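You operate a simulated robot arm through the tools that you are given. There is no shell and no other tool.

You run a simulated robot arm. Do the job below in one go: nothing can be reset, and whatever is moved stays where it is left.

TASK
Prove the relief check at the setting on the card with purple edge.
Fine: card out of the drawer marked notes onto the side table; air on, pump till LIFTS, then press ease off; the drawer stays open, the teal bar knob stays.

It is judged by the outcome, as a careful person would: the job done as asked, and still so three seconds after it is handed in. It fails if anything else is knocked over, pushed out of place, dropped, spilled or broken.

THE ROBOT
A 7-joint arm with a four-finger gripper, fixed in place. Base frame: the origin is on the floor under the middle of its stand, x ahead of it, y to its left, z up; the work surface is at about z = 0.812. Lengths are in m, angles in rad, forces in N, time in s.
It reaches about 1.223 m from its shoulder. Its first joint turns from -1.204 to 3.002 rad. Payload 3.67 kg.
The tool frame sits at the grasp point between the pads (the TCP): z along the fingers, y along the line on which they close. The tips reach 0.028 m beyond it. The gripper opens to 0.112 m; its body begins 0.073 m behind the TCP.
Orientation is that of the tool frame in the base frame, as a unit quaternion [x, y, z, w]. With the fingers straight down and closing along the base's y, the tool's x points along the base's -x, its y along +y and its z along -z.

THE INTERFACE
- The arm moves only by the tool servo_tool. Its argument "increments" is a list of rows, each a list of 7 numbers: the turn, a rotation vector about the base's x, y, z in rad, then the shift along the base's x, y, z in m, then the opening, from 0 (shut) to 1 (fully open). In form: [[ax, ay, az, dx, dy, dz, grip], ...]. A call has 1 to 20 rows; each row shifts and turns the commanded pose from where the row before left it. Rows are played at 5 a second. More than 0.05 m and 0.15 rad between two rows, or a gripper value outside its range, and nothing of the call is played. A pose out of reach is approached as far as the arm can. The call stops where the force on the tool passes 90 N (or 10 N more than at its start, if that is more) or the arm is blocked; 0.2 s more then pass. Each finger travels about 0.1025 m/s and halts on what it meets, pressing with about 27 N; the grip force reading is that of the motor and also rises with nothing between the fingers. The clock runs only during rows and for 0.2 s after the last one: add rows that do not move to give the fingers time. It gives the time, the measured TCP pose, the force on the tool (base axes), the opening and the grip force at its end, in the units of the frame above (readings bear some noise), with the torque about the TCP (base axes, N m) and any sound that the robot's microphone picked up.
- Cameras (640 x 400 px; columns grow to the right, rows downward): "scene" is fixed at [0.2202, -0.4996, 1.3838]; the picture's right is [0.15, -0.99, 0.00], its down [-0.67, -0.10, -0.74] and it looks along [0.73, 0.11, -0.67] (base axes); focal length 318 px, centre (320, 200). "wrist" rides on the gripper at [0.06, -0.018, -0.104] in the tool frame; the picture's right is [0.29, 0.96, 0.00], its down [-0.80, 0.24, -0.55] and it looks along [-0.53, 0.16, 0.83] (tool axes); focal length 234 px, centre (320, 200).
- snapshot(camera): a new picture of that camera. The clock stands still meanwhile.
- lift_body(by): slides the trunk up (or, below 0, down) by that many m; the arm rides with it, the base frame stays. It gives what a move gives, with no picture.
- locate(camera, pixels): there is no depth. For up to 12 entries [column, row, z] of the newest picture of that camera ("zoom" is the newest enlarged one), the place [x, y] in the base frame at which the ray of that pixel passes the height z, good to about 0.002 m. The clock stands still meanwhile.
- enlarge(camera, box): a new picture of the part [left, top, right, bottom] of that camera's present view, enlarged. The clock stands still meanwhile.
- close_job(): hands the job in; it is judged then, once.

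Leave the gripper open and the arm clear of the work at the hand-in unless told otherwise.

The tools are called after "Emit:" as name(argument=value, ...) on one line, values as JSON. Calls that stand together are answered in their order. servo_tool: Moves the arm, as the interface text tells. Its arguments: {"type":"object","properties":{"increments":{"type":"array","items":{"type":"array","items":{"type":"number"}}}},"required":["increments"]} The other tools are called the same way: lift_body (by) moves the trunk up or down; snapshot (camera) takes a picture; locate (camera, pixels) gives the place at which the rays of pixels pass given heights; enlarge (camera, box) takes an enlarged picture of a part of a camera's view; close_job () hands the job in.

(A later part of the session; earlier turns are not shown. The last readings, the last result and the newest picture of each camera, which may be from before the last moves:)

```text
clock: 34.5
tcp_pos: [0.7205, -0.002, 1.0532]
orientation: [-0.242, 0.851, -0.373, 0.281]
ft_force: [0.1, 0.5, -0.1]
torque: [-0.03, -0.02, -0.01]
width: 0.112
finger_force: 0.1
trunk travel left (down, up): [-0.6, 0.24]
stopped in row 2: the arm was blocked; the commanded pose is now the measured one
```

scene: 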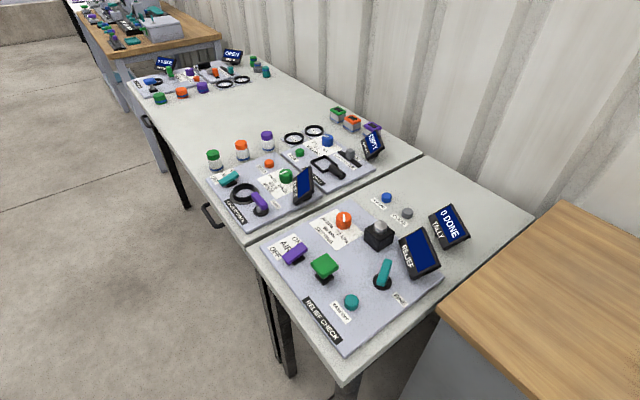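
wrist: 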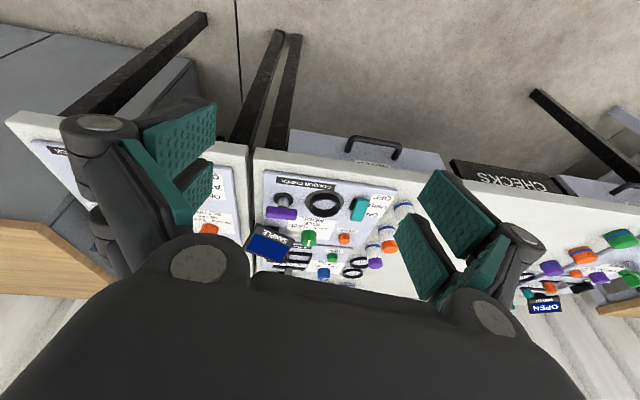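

Still limited. I look at the scene to understand the arm's posture.

Emit:
snapshot(camera="scene")

Emit:
snapshot(camera="wrist")

```text
taken
```

scene: 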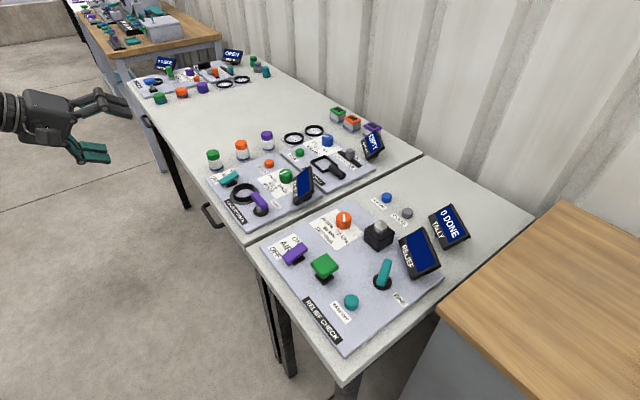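

```text
taken
```

wrist: 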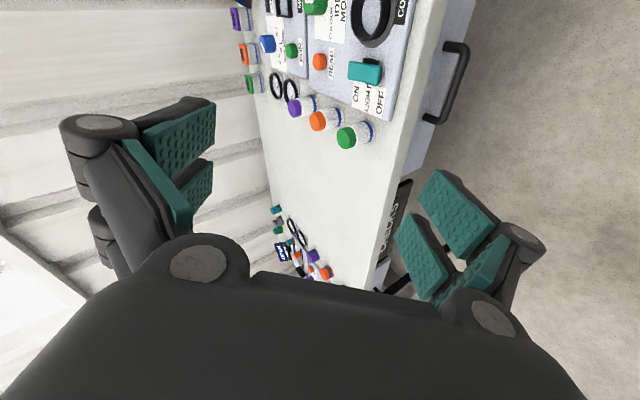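

The posture prefers the tool higher relative to the shoulder, so I lower the trunk by 0.45 m (the gripper is in front of the bench, clear of it by about 0.1 m).

Emit:
lift_body(by=-0.25)

Emit:
snapshot(camera="scene")

```text
clock: 37.1
tcp_pos: [0.7191, -0.0029, 0.8036]
orientation: [-0.243, 0.85, -0.373, 0.281]
ft_force: [0.3, 1.0, -0.2]
torque: [0.0, 0.02, -0.02]
width: 0.112
finger_force: 0.0
trunk travel left (down, up): [-0.35, 0.49]
```

```text
taken
```

scene: 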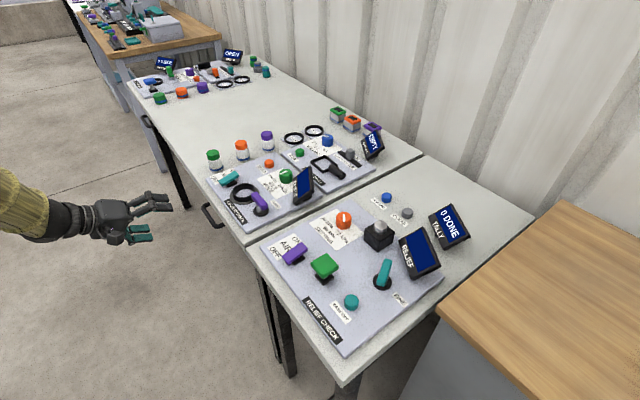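

I lower the trunk a further 0.2 m so that I can approach from level with raised wrist.

Emit:
lift_body(by=-0.2)

Emit:
servo_tool(increments=[[0, 0, 0, -0.01, 0.01, 0.03, 1], [0, 0, 0, -0.01, 0.01, 0.03, 1], [0, 0, 0, 0, 0, 0.03, 1]])

```text
clock: 39.3
tcp_pos: [0.7201, -0.0016, 0.6022]
orientation: [-0.243, 0.85, -0.373, 0.281]
ft_force: [0.1, 0.1, -0.5]
torque: [0.01, 0.02, 0.06]
width: 0.1121
finger_force: 0.1
trunk travel left (down, up): [-0.15, 0.69]
```

```text
clock: 40.3
tcp_pos: [0.707, -0.0049, 0.7102]
orientation: [-0.215, 0.873, -0.335, 0.283]
ft_force: [-0.3, -1.0, -0.8]
torque: [-0.02, 0.01, 0.0]
width: 0.1121
finger_force: 0.0
trunk travel left (down, up): [-0.15, 0.69]
stopped in row 3: the arm was blocked; the commanded pose is now the measured one
```

At z≈0.71 with the tool about 38° below horizontal. By my geometry this pitch still clears the table edge if the fingers are only partly open. I align the roll so that the closing direction is square to the bar.

Emit:
servo_tool(increments=[[-0.0688, 0.0587, 0.0319, -0.005, 0.005, 0, 0.6], [-0.0688, 0.0587, 0.0319, -0.005, 0.005, 0, 0.6], [-0.0688, 0.0587, 0.0319, -0.005, 0.005, 0, 0.6], [-0.0688, 0.0587, 0.0319, -0.005, 0.005, 0, 0.6]])

Emit:
snapshot(camera="wrist")

Emit:
snapshot(camera="scene")

```text
clock: 41.5
tcp_pos: [0.6933, -0.0054, 0.7257]
orientation: [-0.326, 0.855, -0.364, 0.174]
ft_force: [0.1, 0.7, -1.2]
torque: [-0.01, 0.0, 0.0]
width: 0.0674
finger_force: 0.1
trunk travel left (down, up): [-0.15, 0.69]
stopped in row 4: the arm was blocked; the commanded pose is now the measured one
```

```text
taken
```

wrist: 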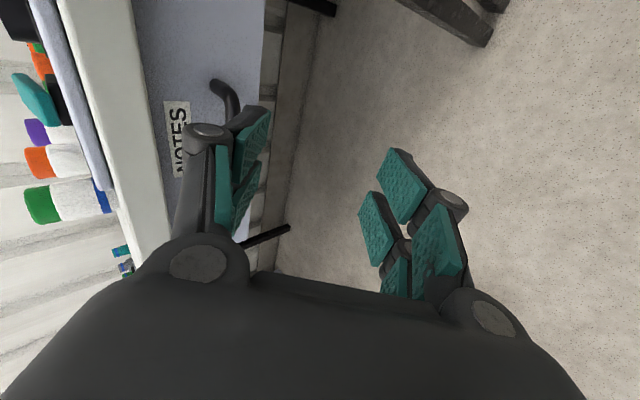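

```text
taken
```

scene: 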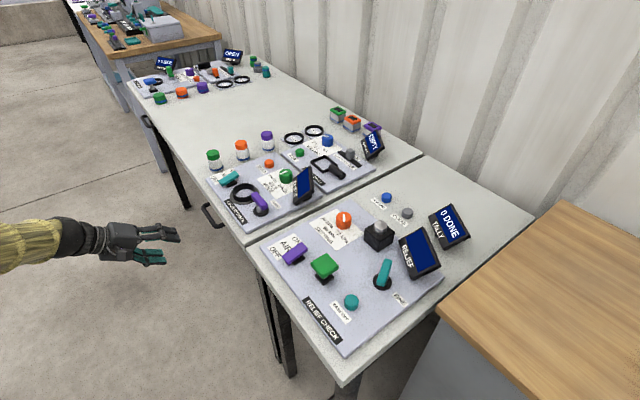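

The roll is now square to the bar (tool x ≈ −u) and the pitch about 42° below horizontal. I move forward part of the way and try to flatten the pitch, as the arm is more stretched there.

Emit:
servo_tool(increments=[[0, 0, 0, 0.0283, -0.0047, 0, 0.5], [-0.035, -0.035, 0, 0.0283, -0.0047, 0, 0.5], [-0.035, -0.035, 0, 0.0283, -0.0047, 0, 0.5], [-0.035, -0.035, 0, 0, 0, 0, 0.5]])

Emit:
snapshot(camera="wrist")

```text
clock: 42.7
tcp_pos: [0.7832, -0.0468, 0.7615]
orientation: [-0.285, 0.85, -0.385, 0.219]
ft_force: [0.0, 0.8, 0.5]
torque: [0.03, 0.0, 0.02]
width: 0.0561
finger_force: 0.1
trunk travel left (down, up): [-0.15, 0.69]
stopped in row 4: the arm was blocked; the commanded pose is now the measured one
```

```text
taken
```

wrist: 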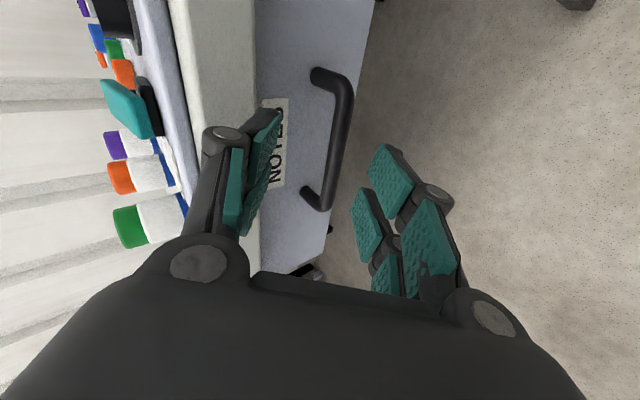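

The TCP drifted up to z=0.7615 (p offset 0.053 m short of the bar); the bar is about 0.076 m ahead along the tool axis and slightly below it. I use the trunk for the downward part: lower it by 0.02 m, narrowing the fingers a little.

Emit:
lift_body(by=-0.02)

Emit:
servo_tool(increments=[[0, 0, 0, 0, 0, 0, 0.42], [0, 0, 0, 0, 0, 0, 0.42]])

Emit:
snapshot(camera="wrist")

Emit:
enlarge(camera="scene", box=[100, 160, 260, 260])

```text
clock: 43.4
tcp_pos: [0.7853, -0.0474, 0.7412]
orientation: [-0.286, 0.849, -0.385, 0.219]
ft_force: [0.5, 0.7, 1.1]
torque: [-0.01, 0.0, -0.01]
width: 0.0561
finger_force: 0.2
trunk travel left (down, up): [-0.13, 0.71]
```

```text
clock: 44.0
tcp_pos: [0.7844, -0.0475, 0.7391]
orientation: [-0.287, 0.849, -0.385, 0.219]
ft_force: [-0.4, 0.5, -0.5]
torque: [-0.01, 0.0, -0.01]
width: 0.0468
finger_force: 0.0
trunk travel left (down, up): [-0.13, 0.71]
```

```text
taken
```

wrist: 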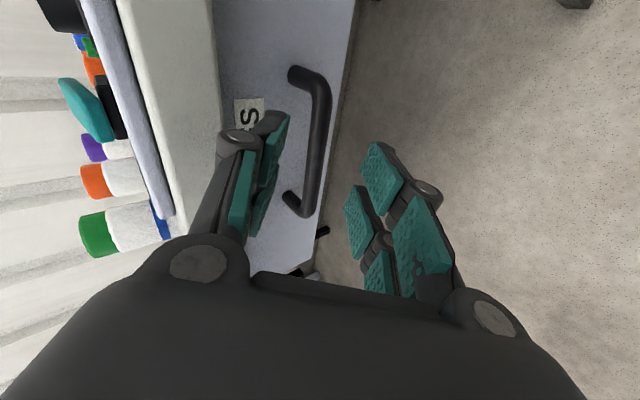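

```text
4.00 times, centred on (180, 210) of scene
```

zoom: 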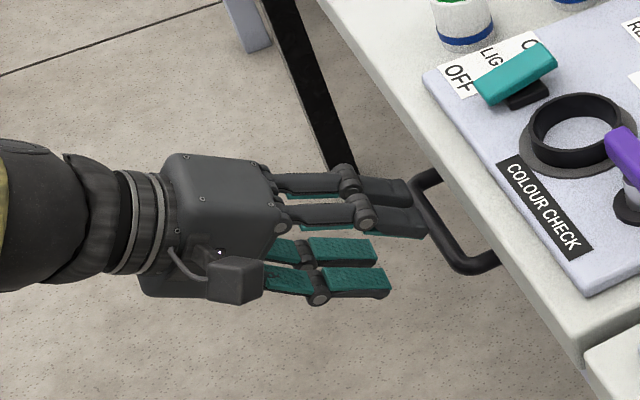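

The bar lies between the upper and lower fingers in the view. I advance along the tool axis in a small step and check how well the arm follows.

Emit:
servo_tool(increments=[[0, 0, 0, 0.0118, -0.0106, -0.012, 0.42]])

```text
clock: 44.4
tcp_pos: [0.7948, -0.0642, 0.749]
orientation: [-0.275, 0.855, -0.374, 0.232]
ft_force: [-0.4, 0.4, 0.0]
torque: [0.01, -0.03, -0.01]
width: 0.0467
finger_force: 0.1
trunk travel left (down, up): [-0.13, 0.71]
```

It drifted upward again, so I compensate with the trunk: down 0.022 m.

Emit:
lift_body(by=-0.022)

Emit:
snapshot(camera="wrist")

Emit:
enlarge(camera="scene", box=[100, 160, 260, 260])

```text
clock: 45.0
tcp_pos: [0.7948, -0.0652, 0.7242]
orientation: [-0.276, 0.855, -0.374, 0.23]
ft_force: [-0.2, 0.0, 0.4]
torque: [-0.01, 0.01, 0.01]
width: 0.0471
finger_force: 0.0
trunk travel left (down, up): [-0.108, 0.732]
```

```text
taken
```

wrist: 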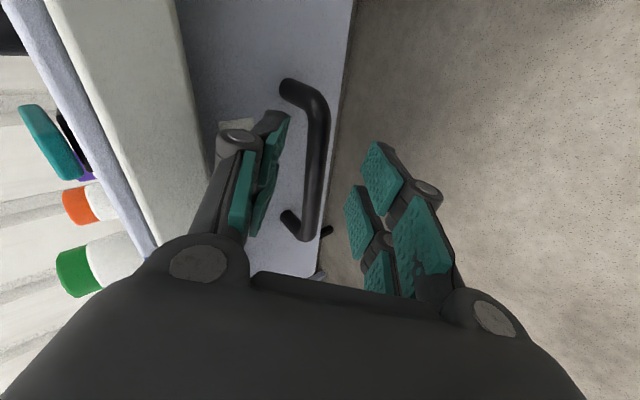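

```text
4.00 times, centred on (180, 210) of scene
```

zoom: 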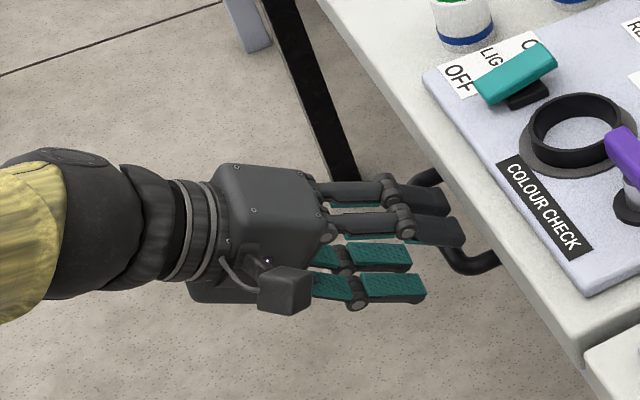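

Bar now about 0.037 m ahead and 5 mm above the tool axis; the gripper is about 0.02 m right of the bar's centre. I move a bit forward and left along the bar.

Emit:
servo_tool(increments=[[0, 0, 0, 0.018, 0.004, -0.005, 0.42]])

```text
clock: 45.6
tcp_pos: [0.8154, -0.0724, 0.7291]
orientation: [-0.264, 0.865, -0.356, 0.234]
ft_force: [-5.5, 5.7, -4.4]
torque: [0.01, 0.04, 0.15]
width: 0.0454
finger_force: 0.1
trunk travel left (down, up): [-0.108, 0.732]
stopped in row 1: the arm was blocked; the commanded pose is now the measured one
```

I touched the drawer front with the upper fingertips (about 8 N). I ease back a few mm and lower with the trunk by 0.016 m.

Emit:
servo_tool(increments=[[0, 0, 0, -0.005, 0.005, 0, 0.36]])

Emit:
lift_body(by=-0.016)

Emit:
snapshot(camera="wrist")

Emit:
enlarge(camera="scene", box=[120, 160, 280, 260])

```text
clock: 46.0
tcp_pos: [0.8123, -0.0765, 0.7269]
orientation: [-0.258, 0.87, -0.35, 0.232]
ft_force: [-2.7, 11.1, -7.2]
torque: [0.11, 0.26, 0.38]
width: 0.0456
finger_force: 4.7
trunk travel left (down, up): [-0.108, 0.732]
```

```text
clock: 46.7
tcp_pos: [0.8107, -0.0753, 0.7135]
orientation: [-0.261, 0.869, -0.35, 0.234]
ft_force: [0.6, -0.7, -0.3]
torque: [0.01, 0.03, -0.01]
width: 0.0403
finger_force: 0.1
trunk travel left (down, up): [-0.092, 0.748]
```

```text
taken
```

wrist: 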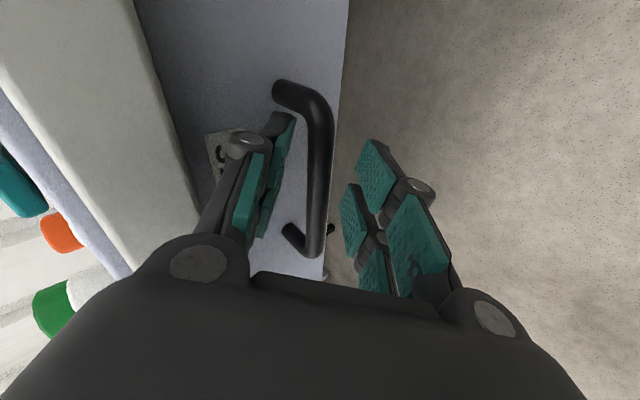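

```text
4.00 times, centred on (200, 210) of scene
```

zoom: 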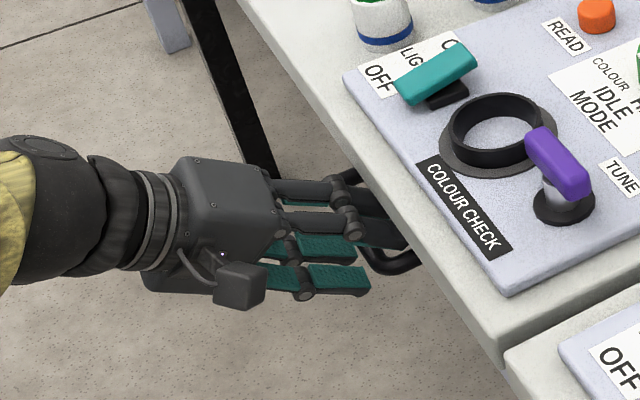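

No contact now, and the bar is between the pads (about 0.016 m beyond the TCP). I close the fingers on the bar.

Emit:
servo_tool(increments=[[0, 0, 0, 0, 0, 0, 0.1], [0, 0, 0, 0, 0, 0, 0.0], [0, 0, 0, 0, 0, 0, 0.0], [0, 0, 0, 0, 0, 0, 0.0]])

Emit:
snapshot(camera="wrist")

```text
clock: 47.7
tcp_pos: [0.8118, -0.0753, 0.7143]
orientation: [-0.261, 0.869, -0.35, 0.234]
ft_force: [-1.8, -7.0, -11.8]
torque: [-2.05, 1.86, 1.14]
width: 0.0254
finger_force: 45.2
trunk travel left (down, up): [-0.092, 0.748]
```

```text
taken
```

wrist: 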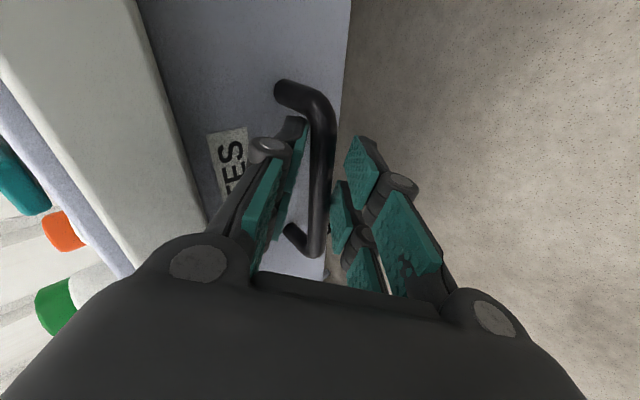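

The bar is held (width 0.025 m, grip force 45 N). I pull the drawer out along its axis (direction −x,+y) in small rows.

Emit:
servo_tool(increments=[[0, 0, 0, -0.0106, 0.0106, 0, 0], [0, 0, 0, -0.0106, 0.0106, 0, 0], [0, 0, 0, -0.0106, 0.0106, 0, 0], [0, 0, 0, -0.0106, 0.0106, 0, 0]])

Emit:
snapshot(camera="scene")

```text
clock: 48.3
tcp_pos: [0.8, -0.0677, 0.7165]
orientation: [-0.251, 0.884, -0.312, 0.242]
ft_force: [51.2, 48.6, -17.1]
torque: [0.64, 0.49, 5.86]
width: 0.0287
finger_force: 44.8
trunk travel left (down, up): [-0.092, 0.748]
stopped in row 3: the force on the tool passed its limit at 96 N (the readings are from after the stop); the commanded pose is now the measured one
```

```text
taken
```

scene: 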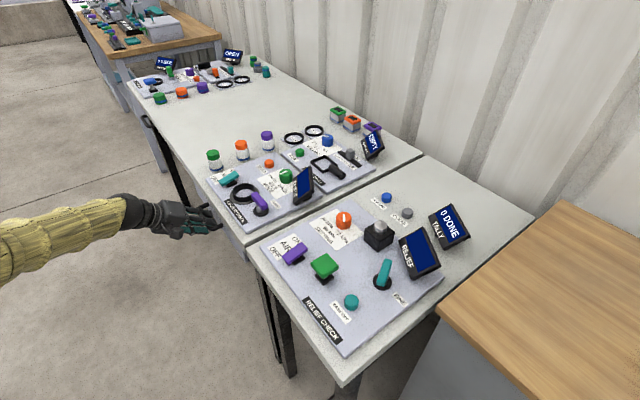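

The drawer has come out about 13 mm, then a strong sideways force (about 70 N) built up because the arm sits at a wrist limit. I release the bar to relax, and check.

Emit:
servo_tool(increments=[[0, 0, 0, 0, 0, 0, 0.4], [0, 0, 0, 0, 0, 0, 0.4], [0, 0, 0, 0, 0, 0, 0.4]])

Emit:
snapshot(camera="wrist")

```text
clock: 49.1
tcp_pos: [0.8, -0.067, 0.7169]
orientation: [-0.248, 0.884, -0.314, 0.24]
ft_force: [60.8, 59.8, -7.1]
torque: [0.44, -0.97, 2.34]
width: 0.0355
finger_force: 0.0
trunk travel left (down, up): [-0.092, 0.748]
```

```text
taken
```

wrist: 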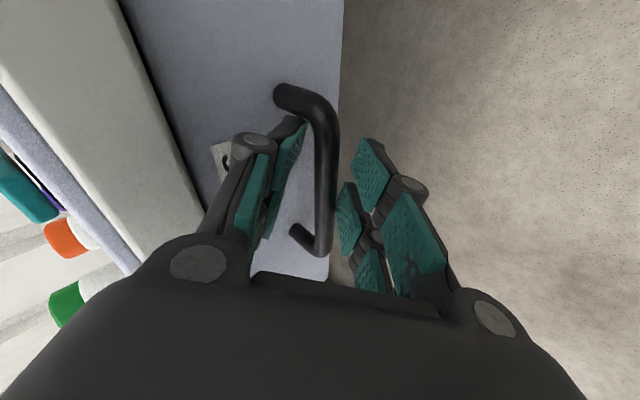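

The sideways force persists with the fingers open: the right finger presses on the handle's right post. I shift along the bar (+x,+y) by 0.02 m to centre.

Emit:
servo_tool(increments=[[0, 0, 0, 0.008, 0.008, 0, 0.4], [0, 0, 0, 0.008, 0.008, 0, 0.4]])

```text
clock: 49.7
tcp_pos: [0.8118, -0.0637, 0.7369]
orientation: [-0.235, 0.889, -0.303, 0.249]
ft_force: [-2.6, 0.4, -1.3]
torque: [0.02, -0.03, -0.01]
width: 0.0437
finger_force: 0.1
trunk travel left (down, up): [-0.092, 0.748]
```

Free again. Now I correct the roll (fingers square to the bar) and make the pitch a little steeper to relieve the wrist limit, while settling at z≈0.716.

Emit:
servo_tool(increments=[[-0.045, 0.062, 0.037, 0.0007, 0.0022, -0.005, 0.45], [-0.045, 0.062, 0.037, 0.0007, 0.0022, -0.005, 0.45], [-0.045, 0.062, 0.037, 0.0007, 0.0022, -0.005, 0.45], [-0.045, 0.062, 0.037, 0.0007, 0.0022, -0.005, 0.45]])

Emit:
snapshot(camera="wrist")

```text
clock: 50.9
tcp_pos: [0.8158, -0.0653, 0.7266]
orientation: [-0.353, 0.867, -0.322, 0.145]
ft_force: [-0.1, 0.1, -0.3]
torque: [0.0, 0.01, 0.0]
width: 0.0505
finger_force: 0.0
trunk travel left (down, up): [-0.092, 0.748]
stopped in row 4: the arm was blocked; the commanded pose is now the measured one
```

```text
taken
```

wrist: 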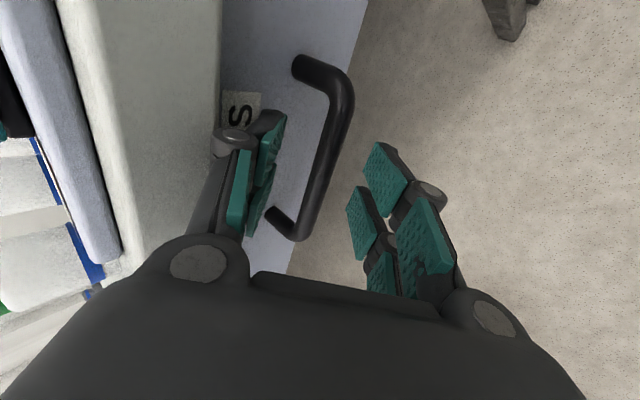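

The fingers are now square to the bar. I measure the bar's present position in this picture.

Emit:
locate(camera="wrist", pixels=[[345, 90, 0.705], [308, 232, 0.705], [328, 160, 0.705], [300, 65, 0.705], [275, 215, 0.705], [221, 60, 0.782]])

Emit:
enlarge(camera="scene", box=[120, 160, 280, 260])

```text
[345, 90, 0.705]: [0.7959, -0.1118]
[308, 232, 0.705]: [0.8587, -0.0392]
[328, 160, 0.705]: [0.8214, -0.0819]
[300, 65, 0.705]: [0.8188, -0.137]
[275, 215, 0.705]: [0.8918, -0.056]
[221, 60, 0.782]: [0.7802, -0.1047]
```

```text
4.00 times, centred on (200, 210) of scene
```

zoom: 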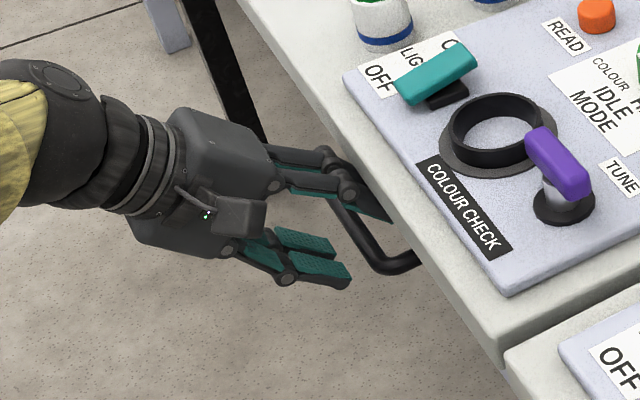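

The drawer is still shut (bar still at p≈−0.639): the fingers just slid. The arm's posture (elbow out to the left) limits me for this heading. Since the fingers go above and below the bar, I can approach with a heading closer to straight ahead (+x), which suits the arm better. I back off along the tool axis, then reorient.

Emit:
servo_tool(increments=[[0, 0, 0, -0.02, 0.02, 0.025, 0.45], [0, 0, 0, -0.02, 0.02, 0.025, 0.45], [0, 0, 0, -0.03, 0.02, 0.01, 0.45]])

Emit:
servo_tool(increments=[[-0.0009, -0.0923, 0.085, -0.01, 0, 0, 0.45], [-0.0009, -0.0923, 0.085, -0.01, 0, 0, 0.45], [-0.0009, -0.0923, 0.085, -0.01, 0, 0, 0.45], [-0.0009, -0.0923, 0.085, 0, 0, 0, 0.45], [-0.0009, -0.0923, 0.085, 0, 0, 0, 0.45]])

Emit:
snapshot(camera="scene")

```text
clock: 51.7
tcp_pos: [0.754, -0.0252, 0.7798]
orientation: [-0.344, 0.883, -0.284, 0.143]
ft_force: [1.1, -0.9, -1.8]
torque: [-0.01, 0.0, 0.0]
width: 0.0505
finger_force: 0.0
trunk travel left (down, up): [-0.092, 0.748]
```

```text
clock: 52.9
tcp_pos: [0.7163, -0.003, 0.7841]
orientation: [-0.444, 0.716, -0.359, 0.402]
ft_force: [0.0, 0.4, -0.3]
torque: [-0.03, -0.01, -0.01]
width: 0.0502
finger_force: 0.1
trunk travel left (down, up): [-0.092, 0.748]
```

```text
taken
```

scene: 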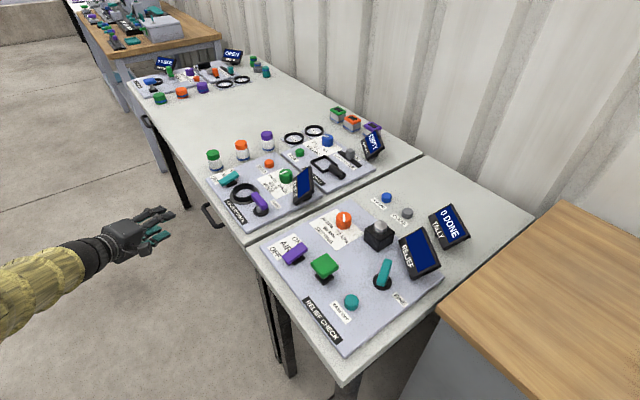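

That orientation was reached exactly with no block. I flatten the pitch further (to about 12° below horizontal) and move to a pre-grasp point 0.10 m before the bar.

Emit:
servo_tool(increments=[[-0.0572, -0.0653, 0.0148, 0.005, -0.0186, -0.0194, 0.45], [-0.0572, -0.0653, 0.0148, 0.005, -0.0186, -0.0194, 0.45], [-0.0572, -0.0653, 0.0148, 0.005, -0.0186, -0.0194, 0.45]])

Emit:
snapshot(camera="wrist")

Emit:
enlarge(camera="scene", box=[100, 160, 260, 260])

```text
clock: 53.7
tcp_pos: [0.7301, -0.0595, 0.7266]
orientation: [-0.456, 0.629, -0.452, 0.438]
ft_force: [0.0, -0.2, 0.1]
torque: [-0.03, 0.03, 0.05]
width: 0.0505
finger_force: 0.2
trunk travel left (down, up): [-0.092, 0.748]
```

```text
taken
```

wrist: 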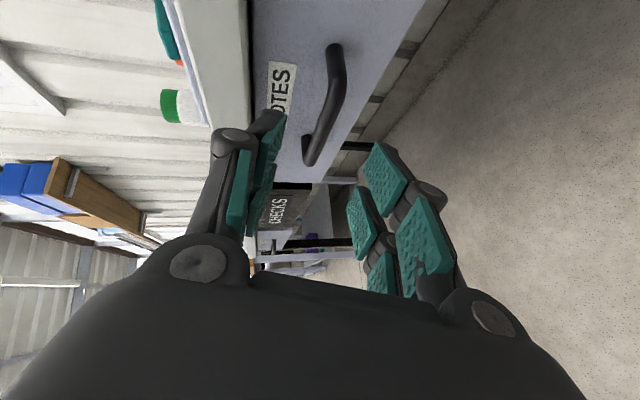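

```text
4.00 times, centred on (180, 210) of scene
```

zoom: 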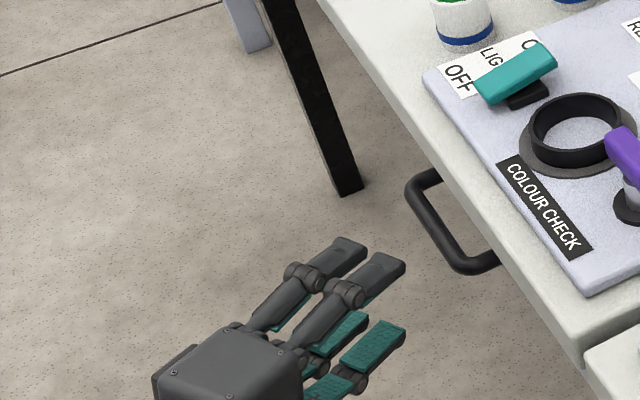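

Tracking is exact now and the bar shows between upper and lower fingers. I advance along the tool axis onto the bar.

Emit:
servo_tool(increments=[[0, 0, 0, 0.0206, -0.0034, -0.0046, 0.42], [0, 0, 0, 0.0206, -0.0034, -0.0046, 0.42], [0, 0, 0, 0.0206, -0.0034, -0.0046, 0.42]])

Emit:
snapshot(camera="wrist")

Emit:
enlarge(camera="scene", box=[100, 160, 260, 260])

```text
clock: 54.5
tcp_pos: [0.7921, -0.0699, 0.7126]
orientation: [-0.455, 0.63, -0.453, 0.438]
ft_force: [-0.8, 0.0, 0.3]
torque: [-0.01, -0.02, 0.03]
width: 0.047
finger_force: 0.0
trunk travel left (down, up): [-0.092, 0.748]
```

```text
taken
```

wrist: 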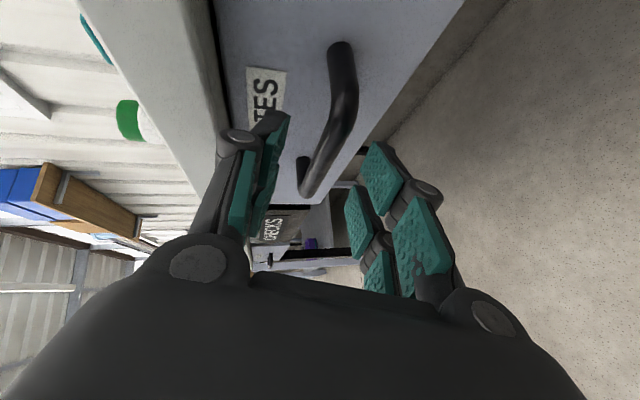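

```text
4.00 times, centred on (180, 210) of scene
```

zoom: 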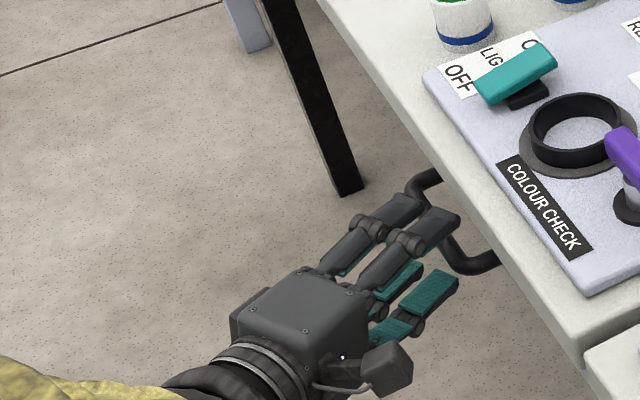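

The bar is centred between the upper and lower pads. I advance the last 0.022 m and close.

Emit:
servo_tool(increments=[[0, 0, 0, 0.0206, -0.0034, -0.0046, 0.42], [0, 0, 0, 0, 0, 0, 0.2], [0, 0, 0, 0, 0, 0, 0.0], [0, 0, 0, 0, 0, 0, 0.0], [0, 0, 0, 0, 0, 0, 0.0]])

Emit:
snapshot(camera="wrist")

```text
clock: 55.7
tcp_pos: [0.8127, -0.0743, 0.7072]
orientation: [-0.456, 0.63, -0.451, 0.437]
ft_force: [-6.8, 2.6, -11.0]
torque: [0.09, 0.21, 0.21]
width: 0.0136
finger_force: 44.7
trunk travel left (down, up): [-0.092, 0.748]
```

```text
taken
```

wrist: 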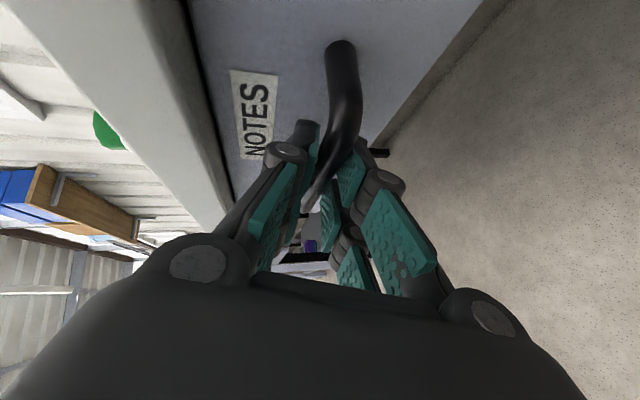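

The bar is held squarely (width 0.0136). I pull along the drawer axis.

Emit:
servo_tool(increments=[[0, 0, 0, -0.0106, 0.0106, 0, 0], [0, 0, 0, -0.0106, 0.0106, 0, 0], [0, 0, 0, -0.0106, 0.0106, 0, 0], [0, 0, 0, -0.0106, 0.0106, 0, 0]])

Emit:
snapshot(camera="wrist")

```text
clock: 56.7
tcp_pos: [0.7707, -0.0322, 0.7068]
orientation: [-0.455, 0.631, -0.452, 0.436]
ft_force: [-6.5, -4.8, -13.6]
torque: [-0.13, 0.25, 0.16]
width: 0.0139
finger_force: 45.0
trunk travel left (down, up): [-0.092, 0.748]
```

```text
taken
```

wrist: 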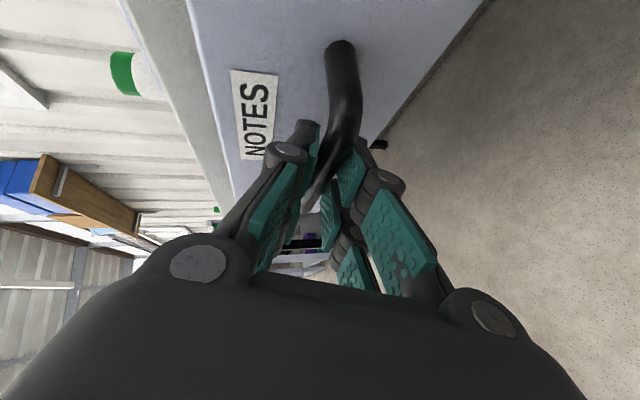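

The drawer is coming out (0.06 m so far). I keep pulling.

Emit:
servo_tool(increments=[[0, 0, 0, -0.0106, 0.0106, 0, 0], [0, 0, 0, -0.0106, 0.0106, 0, 0], [0, 0, 0, -0.0106, 0.0106, 0, 0], [0, 0, 0, -0.0106, 0.0106, 0, 0], [0, 0, 0, -0.0106, 0.0106, 0, 0]])

Emit:
snapshot(camera="scene")

```text
clock: 57.9
tcp_pos: [0.7176, 0.0214, 0.7057]
orientation: [-0.455, 0.63, -0.452, 0.437]
ft_force: [-8.7, -7.0, -16.4]
torque: [-0.37, 0.44, -0.88]
width: 0.0137
finger_force: 44.9
trunk travel left (down, up): [-0.092, 0.748]
```

```text
taken
```

scene: 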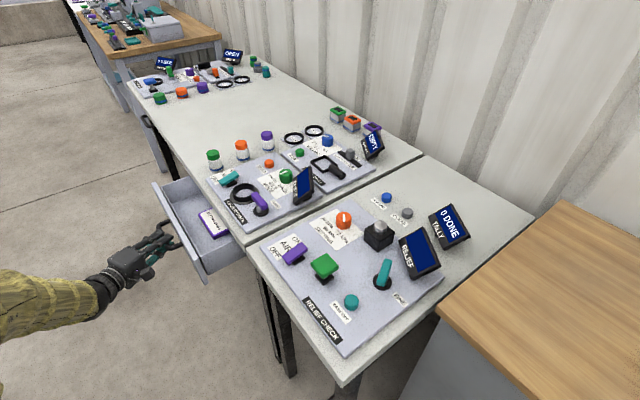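

The drawer is open by about 0.135 m; a white card with purple edge is visible at (213,222). I enlarge it.

Emit:
enlarge(camera="scene", box=[150, 170, 260, 290])

Emit:
enlarge(camera="scene", box=[190, 200, 240, 250])

```text
3.33 times, centred on (205, 230) of scene
```

zoom: 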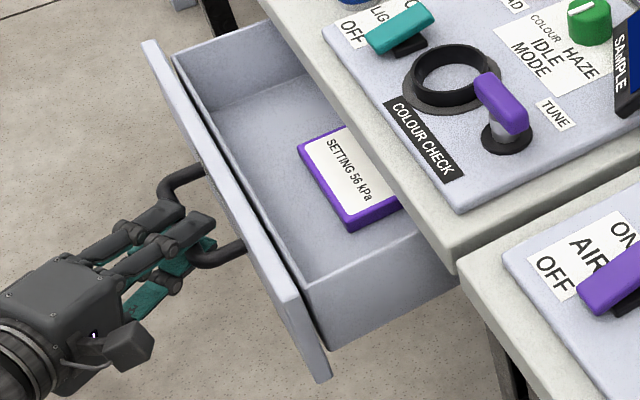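

```text
8.00 times, centred on (215, 225) of scene
```

zoom: 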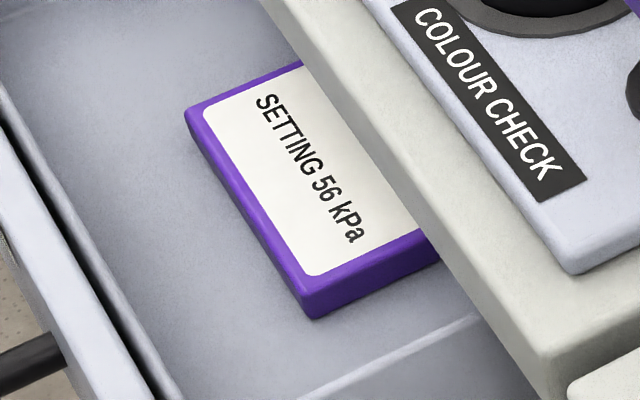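

The card reads "SETTING 56 kPa". It's still partly under the table edge, so I pull the drawer further.

Emit:
servo_tool(increments=[[0, 0, 0, -0.0106, 0.0106, 0, 0], [0, 0, 0, -0.0106, 0.0106, 0, 0], [0, 0, 0, -0.0106, 0.0106, 0, 0], [0, 0, 0, -0.0106, 0.0106, 0, 0]])

Emit:
snapshot(camera="scene")

```text
clock: 58.9
tcp_pos: [0.6739, 0.0628, 0.7076]
orientation: [-0.455, 0.632, -0.451, 0.436]
ft_force: [-16.3, -14.4, -24.2]
torque: [-0.33, 0.65, -0.88]
width: 0.0136
finger_force: 45.0
trunk travel left (down, up): [-0.092, 0.748]
```

```text
taken
```

scene: 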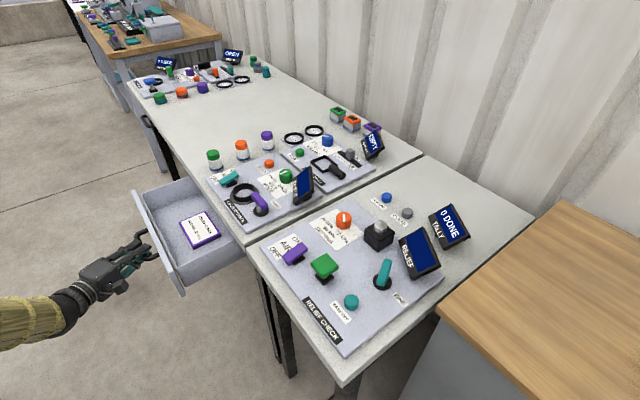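

The drawer is open about 0.195 m and the card lies fully clear of the table edge. I enlarge and locate the card.

Emit:
enlarge(camera="scene", box=[120, 170, 260, 300])

Emit:
locate(camera="scene", pixels=[[180, 222, 0.7], [204, 212, 0.7], [221, 237, 0.7], [196, 248, 0.7], [246, 240, 0.812], [160, 200, 0.77], [250, 245, 0.77]])

```text
3.08 times, centred on (190, 235) of scene
```

zoom: 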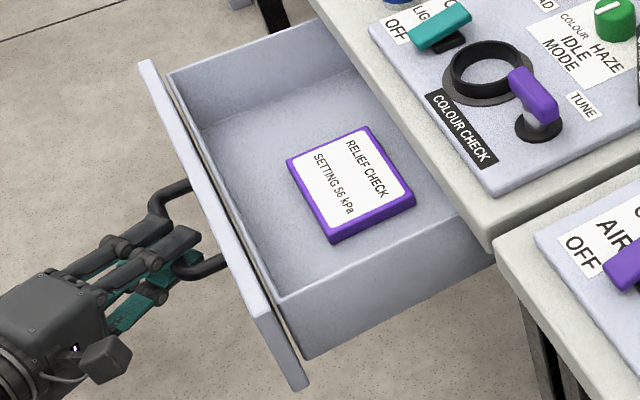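

```text
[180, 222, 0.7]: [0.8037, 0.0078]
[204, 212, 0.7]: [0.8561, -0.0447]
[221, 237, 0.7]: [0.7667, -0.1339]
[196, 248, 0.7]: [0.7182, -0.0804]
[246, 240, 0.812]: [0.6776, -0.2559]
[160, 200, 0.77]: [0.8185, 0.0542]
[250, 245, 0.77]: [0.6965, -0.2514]
```

The card reads "RELIEF CHECK – SETTING 56 kPa". Its far side is right at the table edge, so fingers from above would need more room; I pull the drawer another 0.03 m and watch the forces.

Emit:
servo_tool(increments=[[0, 0, 0, -0.0106, 0.0106, 0, 0], [0, 0, 0, -0.0106, 0.0106, 0, 0]])

```text
clock: 59.5
tcp_pos: [0.656, 0.0841, 0.7069]
orientation: [-0.454, 0.635, -0.447, 0.437]
ft_force: [-11.6, -14.2, -20.0]
torque: [0.09, 0.41, 0.7]
width: 0.0139
finger_force: 44.9
trunk travel left (down, up): [-0.092, 0.748]
```

Still moving well with modest force. Another 0.03 m.

Emit:
servo_tool(increments=[[0, 0, 0, -0.0106, 0.0106, 0, 0], [0, 0, 0, -0.0106, 0.0106, 0, 0]])

Emit:
snapshot(camera="scene")

```text
clock: 60.1
tcp_pos: [0.6373, 0.1029, 0.7068]
orientation: [-0.45, 0.644, -0.438, 0.438]
ft_force: [2.4, 2.2, 1.4]
torque: [0.12, 0.0, 0.31]
width: 0.0137
finger_force: 45.1
trunk travel left (down, up): [-0.092, 0.748]
```

```text
taken
```

scene: 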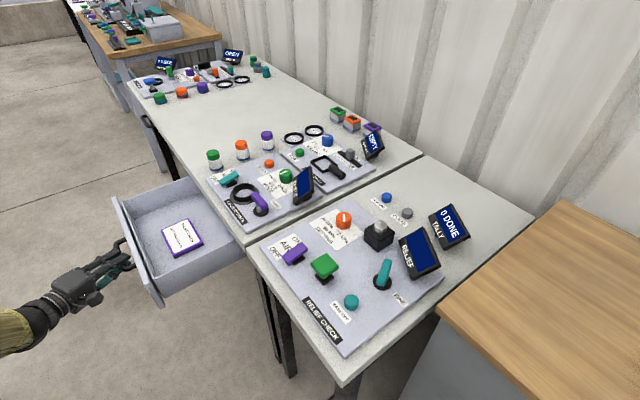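

The drawer is open about 0.25 m, card clear. I release the handle and back the fingers off it.

Emit:
servo_tool(increments=[[0, 0, 0, 0, 0, 0, 0.4], [0, 0, 0, 0, 0, 0, 0.45], [0, 0, 0, -0.0193, 0.0034, 0.0042, 0.45], [0, 0, 0, -0.0193, 0.0034, 0.0042, 0.45], [0, 0, 0, -0.0193, 0.0034, 0.0042, 0.45]])

Emit:
snapshot(camera="scene")

```text
clock: 61.3
tcp_pos: [0.5743, 0.1172, 0.7215]
orientation: [-0.455, 0.629, -0.453, 0.437]
ft_force: [0.0, -0.2, -0.1]
torque: [0.02, -0.01, -0.03]
width: 0.0504
finger_force: 0.1
trunk travel left (down, up): [-0.092, 0.748]
```

```text
taken
```

scene: 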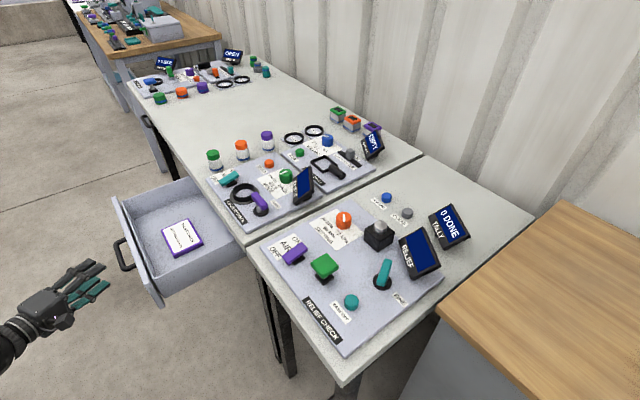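

Handle released and drawer stays. I raise the trunk again, the gripper being clear in front of the drawer.

Emit:
lift_body(by=0.45)

Emit:
snapshot(camera="wrist")

Emit:
enlarge(camera="scene", box=[100, 170, 260, 320])

```text
refused: 0.45 is not a number from -0.4 to 0.4
```

```text
taken
```

wrist: 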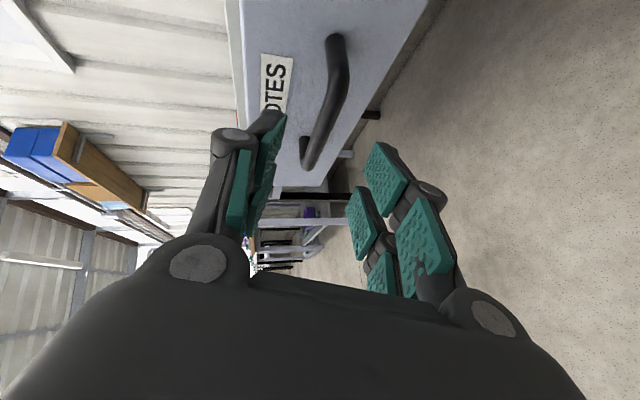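

```text
2.67 times, centred on (180, 245) of scene
```

zoom: 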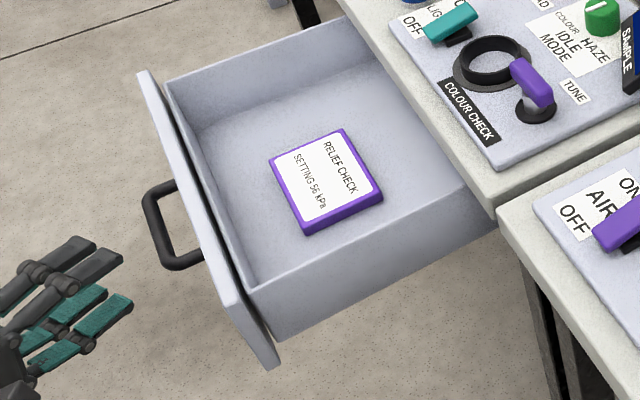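

The limit is 0.4 per call; I raise by 0.4.

Emit:
lift_body(by=0.4)

Emit:
snapshot(camera="wrist")

```text
clock: 65.2
tcp_pos: [0.5752, 0.1168, 1.1199]
orientation: [-0.455, 0.631, -0.452, 0.436]
ft_force: [0.3, -0.3, -0.4]
torque: [0.01, 0.01, 0.0]
width: 0.0504
finger_force: 0.1
trunk travel left (down, up): [-0.492, 0.348]
```

```text
taken
```

wrist: 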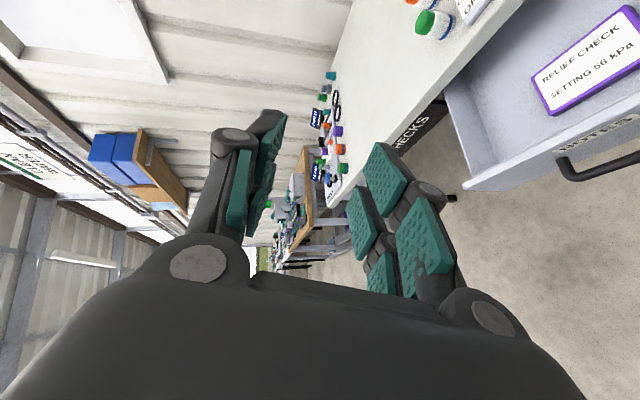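

Now I return the gripper to straight-down with the closing direction along the drawer axis (heading 45°), moving outward over the drawer.

Emit:
servo_tool(increments=[[0.0547, 0.1255, -0.039, 0.0125, -0.0067, 0, 0.7], [0.0547, 0.1255, -0.039, 0.0125, -0.0067, 0, 1], [0.0547, 0.1255, -0.039, 0.0125, -0.0067, 0, 1], [0.0547, 0.1255, -0.039, 0.0125, -0.0067, 0, 1], [0.0547, 0.1255, -0.039, 0.0125, -0.0067, 0, 1], [0.0547, 0.1255, -0.039, 0.0125, -0.0067, 0, 1], [0.0547, 0.1255, -0.039, 0.0125, -0.0067, 0, 1], [0.0547, 0.1255, -0.039, 0.0125, -0.0067, 0, 1], [0.0547, 0.1255, -0.039, 0.0125, -0.0067, 0, 1], [0.0547, 0.1255, -0.039, 0.0125, -0.0067, 0, 1]])

Emit:
snapshot(camera="wrist")

Emit:
snapshot(camera="scene")

```text
clock: 67.4
tcp_pos: [0.7016, 0.049, 1.1191]
orientation: [-0.383, 0.924, 0.001, 0.0]
ft_force: [0.6, -0.3, -0.1]
torque: [0.0, 0.04, -0.01]
width: 0.1121
finger_force: 0.1
trunk travel left (down, up): [-0.492, 0.348]
```

```text
taken
```

wrist: 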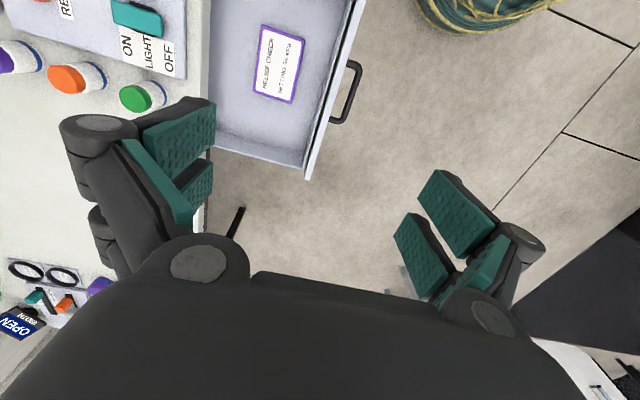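

```text
taken
```

scene: 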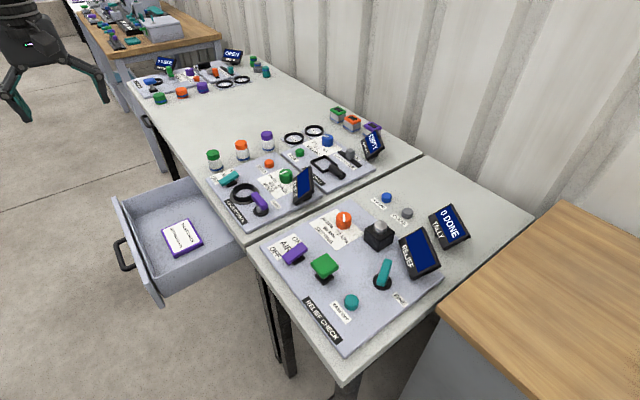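

The card is seen at wrist (280,65) and scene (182,237). I enlarge both to triangulate its height and place.

Emit:
enlarge(camera="wrist", box=[200, 0, 380, 190])

Emit:
enlarge(camera="scene", box=[110, 175, 250, 310])

```text
2.11 times, centred on (290, 95) of wrist
```

zoom: 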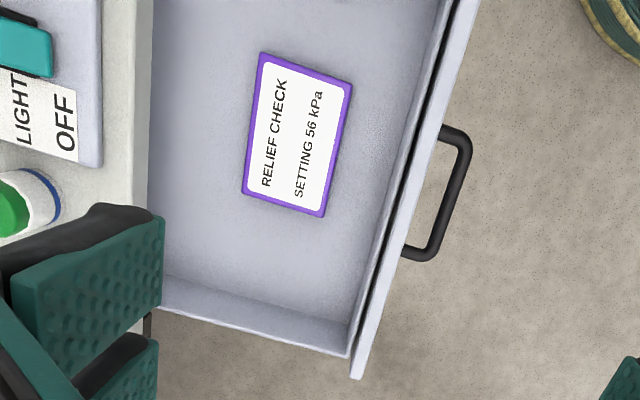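

```text
2.96 times, centred on (180, 242) of scene
```

zoom: 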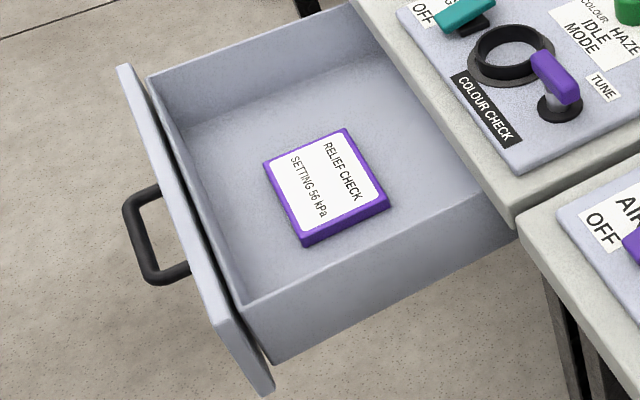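

Emit:
locate(camera="wrist", pixels=[[263.0, 25.3, 0.66], [263.0, 25.3, 0.7], [305.2, 39.5, 0.66], [305.2, 39.5, 0.7], [291.9, 103.1, 0.66], [291.9, 103.1, 0.7], [253.0, 91.2, 0.66], [253.0, 91.2, 0.7]])

Emit:
locate(camera="scene", pixels=[[202.5, 242.3, 0.66], [202.5, 242.3, 0.7], [174.2, 254.5, 0.66], [174.2, 254.5, 0.7], [161.4, 229.5, 0.66], [161.4, 229.5, 0.7], [188.8, 218.0, 0.66], [188.8, 218.0, 0.7]])

```text
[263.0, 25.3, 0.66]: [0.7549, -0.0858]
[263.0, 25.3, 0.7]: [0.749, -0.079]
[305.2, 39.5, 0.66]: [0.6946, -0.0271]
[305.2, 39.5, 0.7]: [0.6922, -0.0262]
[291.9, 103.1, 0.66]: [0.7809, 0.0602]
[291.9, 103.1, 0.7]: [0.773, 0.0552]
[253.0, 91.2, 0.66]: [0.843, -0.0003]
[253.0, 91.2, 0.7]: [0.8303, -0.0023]
```

```text
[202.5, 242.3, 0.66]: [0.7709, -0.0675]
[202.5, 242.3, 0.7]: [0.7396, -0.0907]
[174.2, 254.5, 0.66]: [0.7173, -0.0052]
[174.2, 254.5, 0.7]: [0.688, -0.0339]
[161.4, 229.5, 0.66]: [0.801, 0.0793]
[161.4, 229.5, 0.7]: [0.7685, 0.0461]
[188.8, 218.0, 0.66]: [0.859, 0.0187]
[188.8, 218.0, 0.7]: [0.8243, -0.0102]
```

The card top is at z≈0.689, centre about (0.763,−0.013), roughly 0.115×0.08 m, aligned with the drawer. Before lifting it I want to be certain which surface is the side table, so I swing over to the right at safe height and look at the small table and cabinet from above.

Emit:
servo_tool(increments=[[0, 0, -0.101, 0.0064, -0.0444, 0.005, 1], [0, 0, -0.101, 0.0038, -0.0451, 0.005, 1], [0, 0, -0.101, 0.001, -0.0456, 0.005, 1], [0, 0, -0.101, -0.002, -0.0459, 0.005, 1], [0, 0, -0.101, -0.0049, -0.046, 0.005, 1], [0, 0, -0.101, -0.0079, -0.0458, 0.005, 1], [0, 0, -0.101, -0.0109, -0.0456, 0.005, 1], [0, 0, -0.101, -0.0139, -0.0451, 0.005, 1], [0, 0, -0.101, -0.0169, -0.0444, 0.005, 1], [0, 0, -0.101, -0.0198, -0.0435, 0.005, 1], [0, 0, -0.101, -0.0227, -0.0424, 0.005, 1], [0, 0, -0.101, -0.0256, -0.0412, 0.005, 1], [0, 0, -0.101, -0.0282, -0.0396, 0.005, 1], [0, 0, -0.101, -0.031, -0.0381, 0.005, 1], [0, 0, -0.101, -0.0336, -0.0362, 0.005, 1], [0, 0, -0.101, -0.036, -0.0342, 0.005, 1], [0, 0, -0.101, -0.0384, -0.032, 0.005, 1], [0, 0, -0.101, -0.0407, -0.0298, 0.005, 1], [0, 0, -0.101, -0.0427, -0.0272, 0.005, 1]])

Emit:
snapshot(camera="wrist")

```text
refused: row 17 steps farther than a row can; nothing moved
```

```text
taken
```

wrist: 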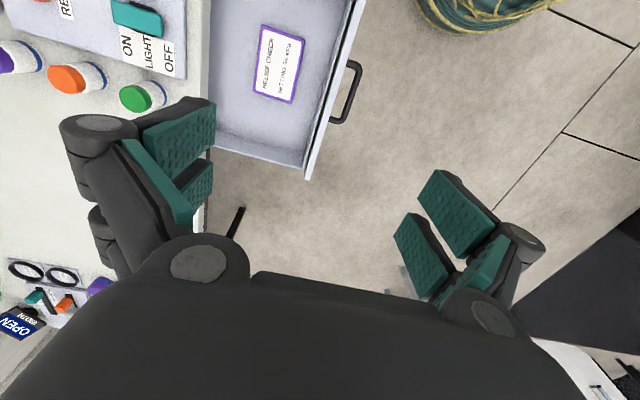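

Row 17 was slightly over 0.05 m. I repeat with the height gain only in the first rows.

Emit:
servo_tool(increments=[[0, 0, -0.101, 0.0064, -0.0444, 0.008, 1], [0, 0, -0.101, 0.0038, -0.0451, 0.008, 1], [0, 0, -0.101, 0.001, -0.0456, 0.008, 1], [0, 0, -0.101, -0.002, -0.0459, 0.008, 1], [0, 0, -0.101, -0.0049, -0.046, 0.008, 1], [0, 0, -0.101, -0.0079, -0.0458, 0.008, 1], [0, 0, -0.101, -0.0109, -0.0456, 0.008, 1], [0, 0, -0.101, -0.0139, -0.0451, 0.008, 1], [0, 0, -0.101, -0.0169, -0.0444, 0, 1], [0, 0, -0.101, -0.0198, -0.0435, 0, 1], [0, 0, -0.101, -0.0227, -0.0424, 0, 1], [0, 0, -0.101, -0.0256, -0.0412, 0, 1], [0, 0, -0.101, -0.0282, -0.0396, 0, 1], [0, 0, -0.101, -0.031, -0.0381, 0, 1], [0, 0, -0.101, -0.0336, -0.0362, 0, 1], [0, 0, -0.101, -0.036, -0.0342, 0, 1], [0, 0, -0.101, -0.038, -0.0315, 0, 1], [0, 0, -0.101, -0.0395, -0.029, 0, 1], [0, 0, -0.101, -0.041, -0.026, 0, 1]])

Emit:
snapshot(camera="wrist")

```text
clock: 71.4
tcp_pos: [0.3396, -0.722, 1.1835]
orientation: [0.537, 0.843, -0.001, 0.0]
ft_force: [-0.2, -0.3, 0.5]
torque: [-0.01, -0.01, 0.03]
width: 0.112
finger_force: 0.1
trunk travel left (down, up): [-0.492, 0.348]
```

```text
taken
```

wrist: 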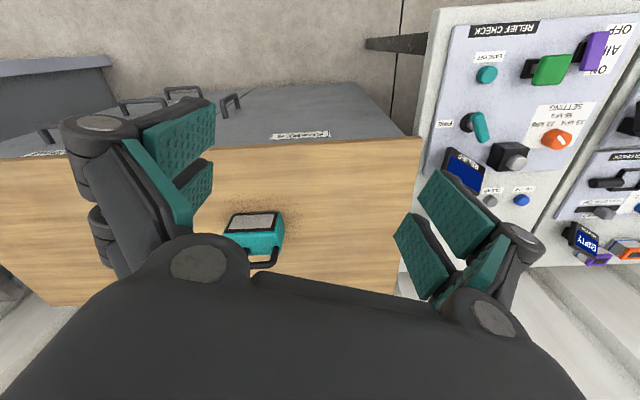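

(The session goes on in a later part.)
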